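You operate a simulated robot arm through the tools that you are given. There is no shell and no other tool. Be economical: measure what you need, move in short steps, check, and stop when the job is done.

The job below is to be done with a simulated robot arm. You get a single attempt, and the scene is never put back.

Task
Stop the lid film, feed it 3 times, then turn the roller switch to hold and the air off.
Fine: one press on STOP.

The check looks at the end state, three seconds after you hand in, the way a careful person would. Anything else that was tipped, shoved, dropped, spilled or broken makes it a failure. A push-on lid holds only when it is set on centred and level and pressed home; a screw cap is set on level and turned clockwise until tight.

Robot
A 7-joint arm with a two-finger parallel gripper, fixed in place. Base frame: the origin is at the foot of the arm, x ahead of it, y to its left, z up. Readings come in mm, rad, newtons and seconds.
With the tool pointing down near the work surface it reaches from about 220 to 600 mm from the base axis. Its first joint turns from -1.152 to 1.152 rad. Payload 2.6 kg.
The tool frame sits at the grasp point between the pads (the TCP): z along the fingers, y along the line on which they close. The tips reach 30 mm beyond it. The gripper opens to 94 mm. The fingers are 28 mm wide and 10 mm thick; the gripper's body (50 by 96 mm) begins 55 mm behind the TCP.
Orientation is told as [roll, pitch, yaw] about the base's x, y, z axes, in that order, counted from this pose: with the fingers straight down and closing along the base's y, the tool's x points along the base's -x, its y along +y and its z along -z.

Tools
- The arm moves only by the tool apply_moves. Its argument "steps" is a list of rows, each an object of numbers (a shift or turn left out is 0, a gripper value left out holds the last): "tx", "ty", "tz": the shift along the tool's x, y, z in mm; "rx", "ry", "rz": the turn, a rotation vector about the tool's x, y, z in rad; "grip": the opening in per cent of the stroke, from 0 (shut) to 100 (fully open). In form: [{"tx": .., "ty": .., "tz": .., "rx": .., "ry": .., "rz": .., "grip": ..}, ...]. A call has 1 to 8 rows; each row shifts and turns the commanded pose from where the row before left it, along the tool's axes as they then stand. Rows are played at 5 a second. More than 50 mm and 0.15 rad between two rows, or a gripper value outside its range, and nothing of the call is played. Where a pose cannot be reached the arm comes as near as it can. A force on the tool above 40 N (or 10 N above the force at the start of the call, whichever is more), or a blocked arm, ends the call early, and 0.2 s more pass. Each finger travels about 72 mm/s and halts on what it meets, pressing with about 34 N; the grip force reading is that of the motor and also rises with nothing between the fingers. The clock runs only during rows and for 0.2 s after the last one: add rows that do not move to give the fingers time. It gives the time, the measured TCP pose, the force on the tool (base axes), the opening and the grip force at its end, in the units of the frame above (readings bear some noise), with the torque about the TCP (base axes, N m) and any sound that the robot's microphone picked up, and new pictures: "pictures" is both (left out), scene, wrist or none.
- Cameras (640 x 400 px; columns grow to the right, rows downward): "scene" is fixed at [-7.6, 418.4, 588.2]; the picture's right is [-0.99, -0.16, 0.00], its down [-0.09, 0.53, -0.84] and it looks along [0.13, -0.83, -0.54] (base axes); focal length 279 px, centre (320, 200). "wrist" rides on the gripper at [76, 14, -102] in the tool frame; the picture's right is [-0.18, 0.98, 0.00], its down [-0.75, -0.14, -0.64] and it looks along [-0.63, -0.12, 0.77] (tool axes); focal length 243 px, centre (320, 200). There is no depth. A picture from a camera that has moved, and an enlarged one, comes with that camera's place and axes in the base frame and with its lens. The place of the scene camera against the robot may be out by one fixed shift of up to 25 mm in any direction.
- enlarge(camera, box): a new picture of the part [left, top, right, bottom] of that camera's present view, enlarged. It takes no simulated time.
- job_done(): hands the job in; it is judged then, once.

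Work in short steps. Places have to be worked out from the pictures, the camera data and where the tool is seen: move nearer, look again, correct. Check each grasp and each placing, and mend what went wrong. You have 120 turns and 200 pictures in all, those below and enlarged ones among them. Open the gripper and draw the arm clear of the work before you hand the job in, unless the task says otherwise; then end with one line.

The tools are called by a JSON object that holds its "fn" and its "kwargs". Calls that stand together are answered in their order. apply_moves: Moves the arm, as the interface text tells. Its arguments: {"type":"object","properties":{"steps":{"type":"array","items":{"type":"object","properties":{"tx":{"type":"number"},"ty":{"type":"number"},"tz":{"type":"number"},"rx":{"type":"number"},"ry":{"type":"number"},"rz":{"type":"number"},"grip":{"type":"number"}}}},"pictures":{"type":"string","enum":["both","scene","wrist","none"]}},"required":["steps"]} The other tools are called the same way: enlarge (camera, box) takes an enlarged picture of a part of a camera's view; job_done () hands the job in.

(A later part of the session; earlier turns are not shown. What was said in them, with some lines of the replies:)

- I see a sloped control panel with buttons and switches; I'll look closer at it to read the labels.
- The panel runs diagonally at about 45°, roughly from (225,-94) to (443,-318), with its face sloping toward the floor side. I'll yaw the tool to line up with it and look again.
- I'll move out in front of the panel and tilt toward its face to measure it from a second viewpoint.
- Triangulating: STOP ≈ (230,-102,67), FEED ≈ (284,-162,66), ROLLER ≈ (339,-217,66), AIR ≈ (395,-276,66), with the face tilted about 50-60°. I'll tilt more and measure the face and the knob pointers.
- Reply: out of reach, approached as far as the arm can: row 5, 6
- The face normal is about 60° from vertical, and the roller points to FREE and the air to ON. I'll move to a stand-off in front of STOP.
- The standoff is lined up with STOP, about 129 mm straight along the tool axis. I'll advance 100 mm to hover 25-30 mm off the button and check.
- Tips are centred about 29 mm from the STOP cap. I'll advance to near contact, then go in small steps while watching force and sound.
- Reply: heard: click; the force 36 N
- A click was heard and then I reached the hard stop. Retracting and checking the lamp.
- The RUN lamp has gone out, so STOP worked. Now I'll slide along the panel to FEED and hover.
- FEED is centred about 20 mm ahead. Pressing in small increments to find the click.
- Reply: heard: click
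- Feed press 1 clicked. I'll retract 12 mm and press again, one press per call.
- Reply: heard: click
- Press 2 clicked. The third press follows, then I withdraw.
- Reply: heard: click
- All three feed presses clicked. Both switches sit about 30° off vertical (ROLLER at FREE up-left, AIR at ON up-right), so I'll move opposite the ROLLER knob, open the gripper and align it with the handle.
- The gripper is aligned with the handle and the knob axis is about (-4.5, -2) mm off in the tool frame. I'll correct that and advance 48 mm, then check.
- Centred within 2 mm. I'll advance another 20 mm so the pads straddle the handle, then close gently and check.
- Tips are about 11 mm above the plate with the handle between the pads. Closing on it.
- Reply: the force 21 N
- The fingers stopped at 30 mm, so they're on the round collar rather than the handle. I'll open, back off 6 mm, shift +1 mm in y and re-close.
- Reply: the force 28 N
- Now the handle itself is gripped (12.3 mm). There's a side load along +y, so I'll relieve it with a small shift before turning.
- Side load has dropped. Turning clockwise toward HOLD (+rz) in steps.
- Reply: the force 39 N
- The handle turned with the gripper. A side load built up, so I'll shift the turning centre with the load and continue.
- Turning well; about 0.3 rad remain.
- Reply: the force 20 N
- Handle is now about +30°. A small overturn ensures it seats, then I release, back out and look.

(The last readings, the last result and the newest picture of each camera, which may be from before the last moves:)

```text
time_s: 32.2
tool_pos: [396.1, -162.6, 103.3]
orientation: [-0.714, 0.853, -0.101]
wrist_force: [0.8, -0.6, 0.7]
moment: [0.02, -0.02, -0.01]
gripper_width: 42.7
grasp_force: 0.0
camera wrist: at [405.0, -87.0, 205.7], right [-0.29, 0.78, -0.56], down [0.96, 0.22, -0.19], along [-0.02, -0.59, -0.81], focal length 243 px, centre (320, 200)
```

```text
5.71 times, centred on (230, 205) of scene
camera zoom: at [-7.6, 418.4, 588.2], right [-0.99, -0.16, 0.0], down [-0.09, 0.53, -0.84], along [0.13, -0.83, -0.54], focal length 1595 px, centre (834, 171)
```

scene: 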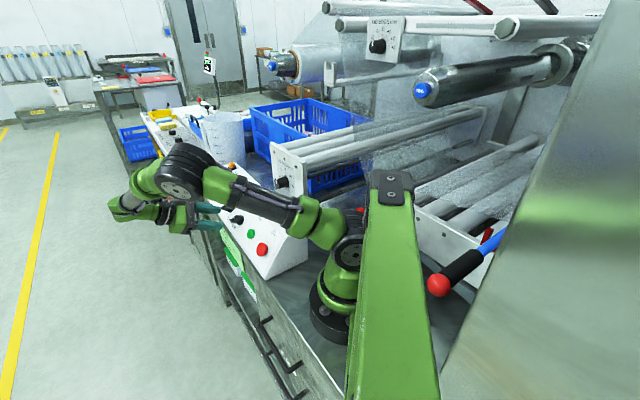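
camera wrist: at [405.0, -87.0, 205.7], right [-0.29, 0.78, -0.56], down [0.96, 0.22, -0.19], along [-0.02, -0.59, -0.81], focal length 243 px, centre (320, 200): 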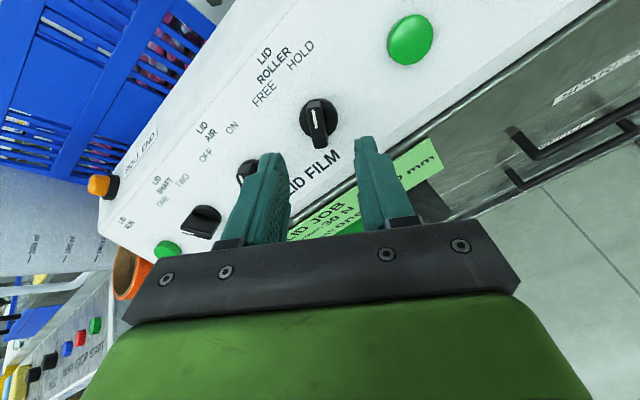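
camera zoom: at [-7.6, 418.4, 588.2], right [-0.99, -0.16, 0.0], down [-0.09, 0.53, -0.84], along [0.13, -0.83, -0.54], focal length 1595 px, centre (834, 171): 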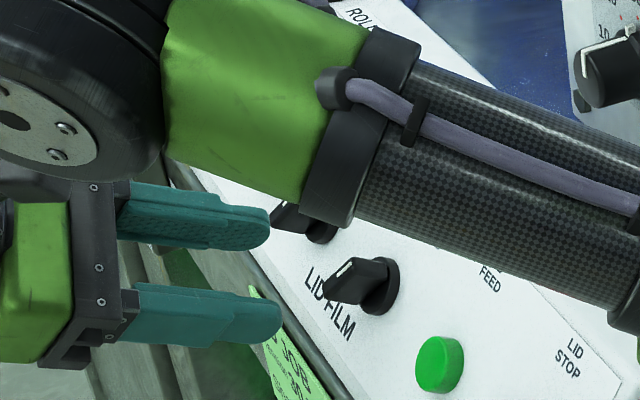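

ROLLER now points at HOLD. AIR is at +30° (ON), matching the current tool angle, so I'll shift 80.5 mm along the panel to it.

{"fn": "apply_moves", "kwargs": {"steps": [{"tx": -20.2, "ty": -34.9}, {"tx": -20.1, "ty": -34.8}, {}], "pictures": "both"}}

{"fn": "enlarge", "kwargs": {"camera": "wrist", "box": [180, 20, 440, 200]}}

```text
time_s: 33.0
tool_pos: [450.6, -223.0, 101.6]
orientation: [-0.715, 0.854, -0.099]
wrist_force: [0.0, 0.3, -0.2]
moment: [-0.02, 0.02, 0.02]
gripper_width: 42.3
grasp_force: 0.1
camera wrist: at [460.3, -147.3, 204.6], right [-0.29, 0.78, -0.56], down [0.96, 0.22, -0.19], along [-0.02, -0.59, -0.81], focal length 243 px, centre (320, 200)
```

scene: 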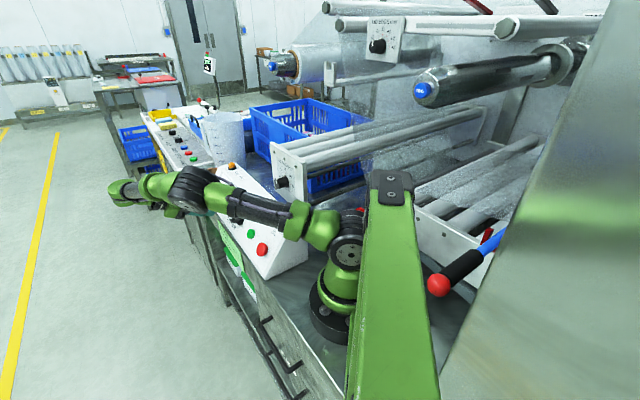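
wrist: 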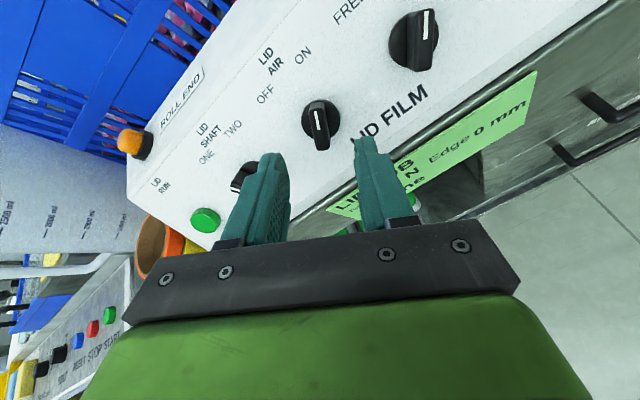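

```text
2.22 times, centred on (310, 110) of wrist
camera zoom: at [460.3, -147.3, 204.6], right [-0.29, 0.78, -0.56], down [0.96, 0.22, -0.19], along [-0.02, -0.59, -0.81], focal length 539 px, centre (342, 400)
```

zoom: 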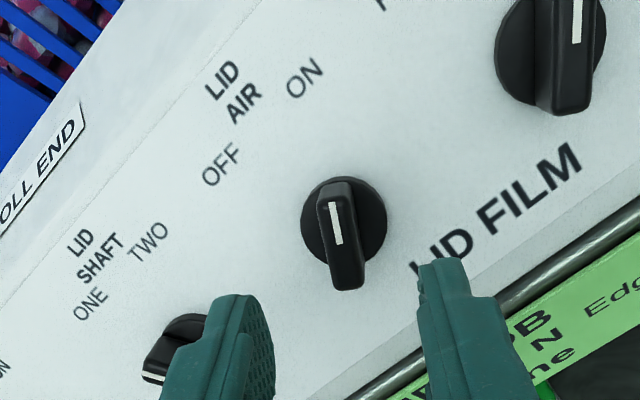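

AIR sits almost identically in view to the roller, so I'll nudge +1.5 mm in y and advance 49 mm to the same depth.

{"fn": "apply_moves", "kwargs": {"steps": [{"ty": 1.5, "tz": 20}, {"tz": 18}, {"tz": 11}, {}], "pictures": "wrist"}}

{"fn": "enlarge", "kwargs": {"camera": "wrist", "box": [220, 60, 420, 240]}}

```text
time_s: 34.0
tool_pos: [417.7, -250.8, 77.8]
orientation: [-0.713, 0.853, -0.101]
wrist_force: [0.5, 0.1, -0.1]
moment: [0.01, -0.01, -0.02]
gripper_width: 42.1
grasp_force: 0.0
camera wrist: at [427.7, -174.7, 180.1], right [-0.29, 0.78, -0.56], down [0.96, 0.22, -0.19], along [-0.02, -0.59, -0.81], focal length 243 px, centre (320, 200)
```

wrist: 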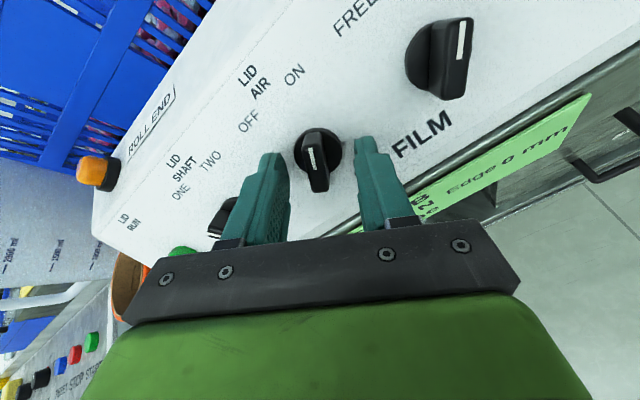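

```text
2.22 times, centred on (320, 150) of wrist
camera zoom: at [427.7, -174.7, 180.1], right [-0.29, 0.78, -0.56], down [0.96, 0.22, -0.19], along [-0.02, -0.59, -0.81], focal length 539 px, centre (320, 311)
```

zoom: 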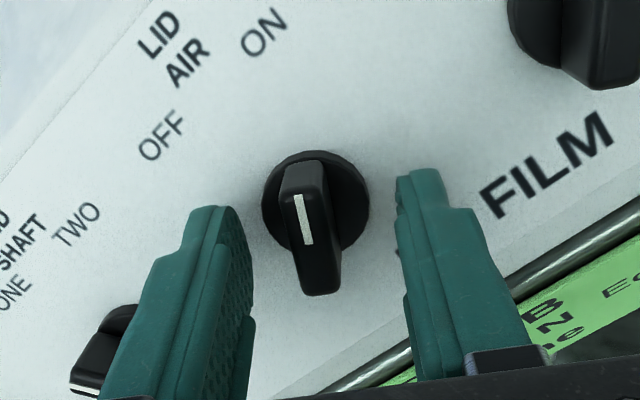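

Handle lies between the pads at the same depth as before. Closing.

{"fn": "apply_moves", "kwargs": {"steps": [{"ty": -0.7, "grip": 20}, {"grip": 0}, {}, {}], "pictures": "none"}}

```text
time_s: 35.0
tool_pos: [419.3, -250.8, 78.7]
orientation: [-0.716, 0.852, -0.1]
wrist_force: [6.5, -7.5, 1.4]
moment: [0.82, 0.38, -0.26]
gripper_width: 11.4
grasp_force: 44.9
```

Gripped at 11.4 mm with low side load. Turning counter-clockwise toward OFF.

{"fn": "apply_moves", "kwargs": {"steps": [{"rz": -0.1}, {"rz": -0.1}, {"rz": -0.1}, {}], "pictures": "none"}}

```text
time_s: 36.0
tool_pos: [418.5, -250.2, 79.9]
orientation: [-0.362, 1.011, 0.336]
wrist_force: [-0.4, -3.9, 2.0]
moment: [-0.6, 0.36, 0.24]
gripper_width: 11.0
grasp_force: 44.8
```

{"fn": "apply_moves", "kwargs": {"steps": [{"rz": -0.1}, {"rz": -0.1}, {"rz": -0.1}, {}], "pictures": "none"}}

```text
time_s: 37.0
tool_pos: [418.5, -250.4, 79.3]
orientation: [0.141, 1.047, 0.915]
wrist_force: [-23.3, 12.1, 18.2]
moment: [-1.36, 0.85, 0.29]
gripper_width: 11.5
grasp_force: 44.6
```

Side load is building up, so I'll relieve it toward +x/+y and go on.

{"fn": "apply_moves", "kwargs": {"steps": [{"tx": 1.5, "ty": 2}, {}], "pictures": "none"}}

{"fn": "apply_moves", "kwargs": {"steps": [{"rz": -0.1}, {"rz": -0.1}, {}], "pictures": "none"}}

```text
time_s: 37.6
tool_pos: [418.9, -249.7, 78.5]
orientation: [0.141, 1.042, 0.926]
wrist_force: [2.7, -8.8, -12.6]
moment: [-0.7, -0.18, 0.9]
gripper_width: 11.3
grasp_force: 44.7
```

```text
time_s: 38.4
tool_pos: [418.6, -249.3, 78.0]
orientation: [0.453, 0.981, 1.288]
wrist_force: [10.8, -10.9, -24.9]
moment: [-0.74, -0.29, 1.16]
gripper_width: 11.9
grasp_force: 45.4
```

{"fn": "apply_moves", "kwargs": {"steps": [{"tx": -1.2, "ty": -1.2}, {"rz": -0.1}, {"rz": -0.1}, {}], "pictures": "none"}}

{"fn": "apply_moves", "kwargs": {"steps": [{"rz": -0.1}, {}], "pictures": "wrist"}}

```text
time_s: 39.4
tool_pos: [417.2, -249.6, 78.9]
orientation: [0.678, 0.877, 1.561]
wrist_force: [-23.1, 16.4, 12.0]
moment: [-1.15, 0.38, 0.58]
gripper_width: 12.2
grasp_force: 45.0
```

```text
time_s: 40.0
tool_pos: [417.6, -250.1, 78.9]
orientation: [0.761, 0.813, 1.667]
wrist_force: [-25.0, 17.4, 17.6]
moment: [-1.4, -0.56, -0.32]
gripper_width: 12.3
grasp_force: 45.0
camera wrist: at [477.2, -236.5, 192.0], right [-0.77, 0.55, 0.33], down [0.47, 0.83, -0.3], along [-0.44, -0.07, -0.9], focal length 243 px, centre (320, 200)
```

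wrist: 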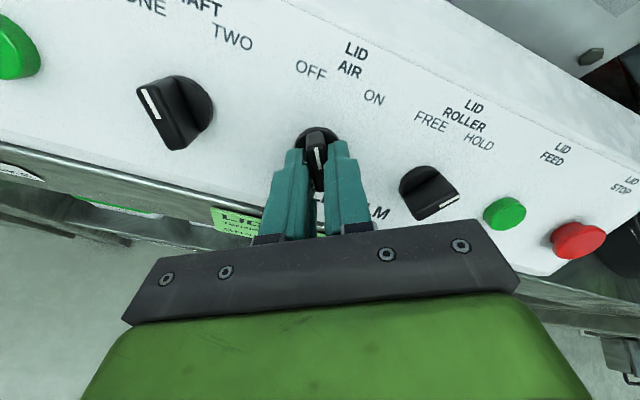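

The handle reached the OFF end. Easing back, releasing and withdrawing.

{"fn": "apply_moves", "kwargs": {"steps": [{"rz": 0.06, "ty": 2}, {"grip": 15}, {"grip": 45}, {}, {"tz": -25}, {"tz": -30}, {"tz": -30}, {}], "pictures": "wrist"}}

{"fn": "enlarge", "kwargs": {"camera": "wrist", "box": [80, 0, 540, 200]}}

```text
time_s: 41.8
tool_pos: [470.4, -198.4, 121.8]
orientation: [0.714, 0.852, 1.612]
wrist_force: [-0.4, 0.7, -0.3]
moment: [-0.03, 0.01, 0.05]
gripper_width: 42.5
grasp_force: 0.0
camera wrist: at [525.5, -182.3, 235.8], right [-0.77, 0.57, 0.29], down [0.49, 0.81, -0.31], along [-0.41, -0.1, -0.91], focal length 243 px, centre (320, 200)
```

wrist: 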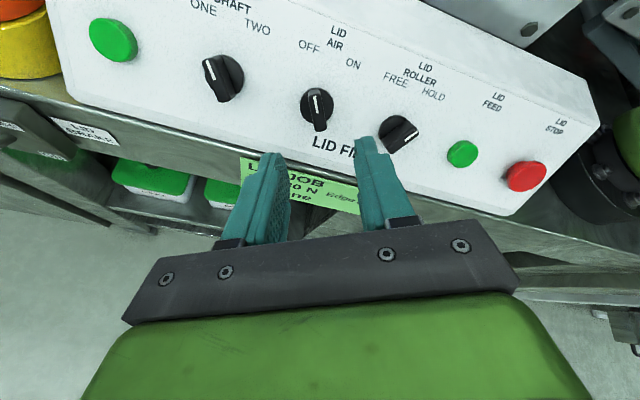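

```text
1.39 times, centred on (310, 100) of wrist
camera zoom: at [525.5, -182.3, 235.8], right [-0.77, 0.57, 0.29], down [0.49, 0.81, -0.31], along [-0.41, -0.1, -0.91], focal length 338 px, centre (334, 339)
```

zoom: 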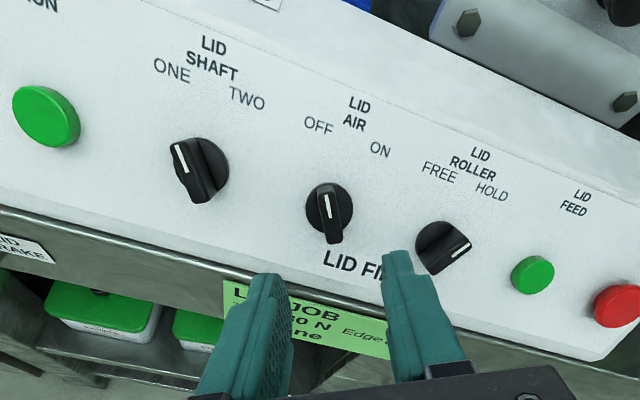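

AIR now points at OFF (parallel to the untouched SHAFT switch at ONE), ROLLER is at HOLD and the RUN lamp is dark. I'll draw the arm clear with the gripper open and take a final look.

{"fn": "apply_moves", "kwargs": {"steps": [{"tz": -25, "grip": 90}, {"tz": -20}, {"rz": 0.13}, {"rz": 0.13}, {"rz": 0.13}, {"rz": 0.13}, {"tx": 30}, {}], "pictures": "both"}}

{"fn": "enlarge", "kwargs": {"camera": "wrist", "box": [80, 0, 540, 200]}}

```text
time_s: 43.6
tool_pos: [484.4, -180.5, 170.4]
orientation: [-0.001, 1.051, 0.756]
wrist_force: [0.2, -0.7, -0.9]
moment: [0.03, 0.01, 0.01]
gripper_width: 84.8
grasp_force: 0.0
out of reach, approached as far as the arm can: row 2
camera wrist: at [511.2, -137.6, 287.0], right [-0.61, 0.78, -0.16], down [0.77, 0.54, -0.33], along [-0.17, -0.33, -0.93], focal length 243 px, centre (320, 200)
```

scene: 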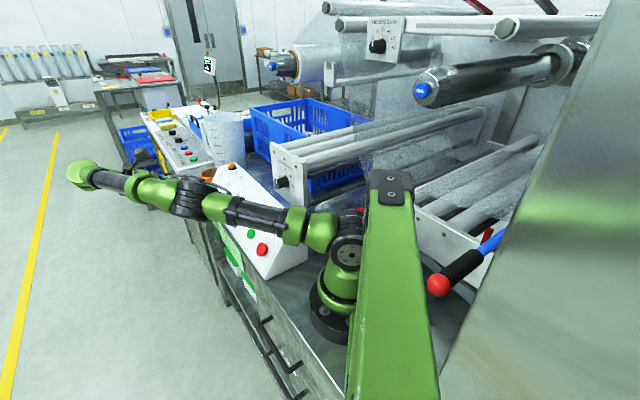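
wrist: 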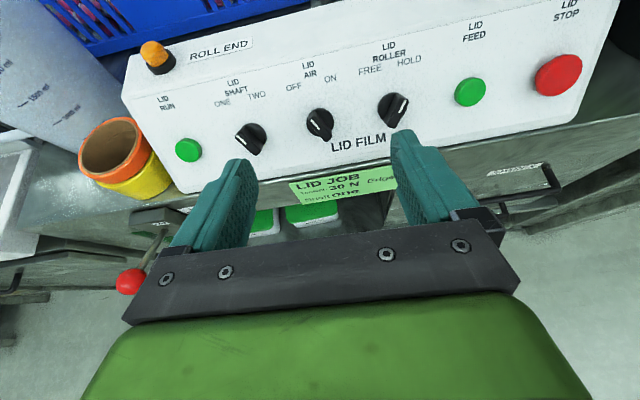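

```text
1.39 times, centred on (310, 100) of wrist
camera zoom: at [511.2, -137.6, 287.0], right [-0.61, 0.78, -0.16], down [0.77, 0.54, -0.33], along [-0.17, -0.33, -0.93], focal length 338 px, centre (334, 339)
```

zoom: 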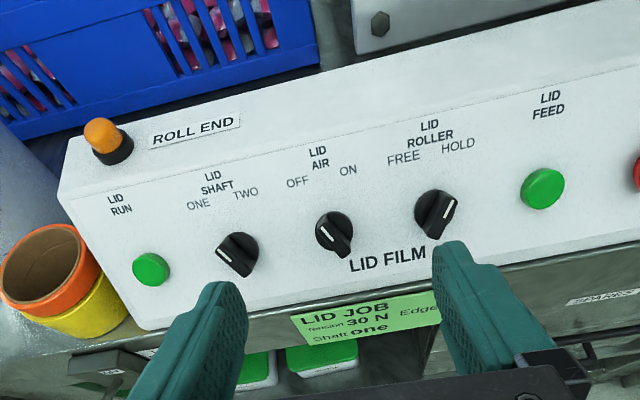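

The arm is clear and nothing else was disturbed. ROLLER is at HOLD, AIR is at OFF, the RUN lamp is out, and all three feed presses clicked. Handing in.

{"fn": "job_done", "kwargs": {}}

```text
The job is handed in.
```

The lid film is stopped with one press on STOP and was fed three times; the roller switch is at HOLD, the air is OFF, and the arm is clear with the gripper open.
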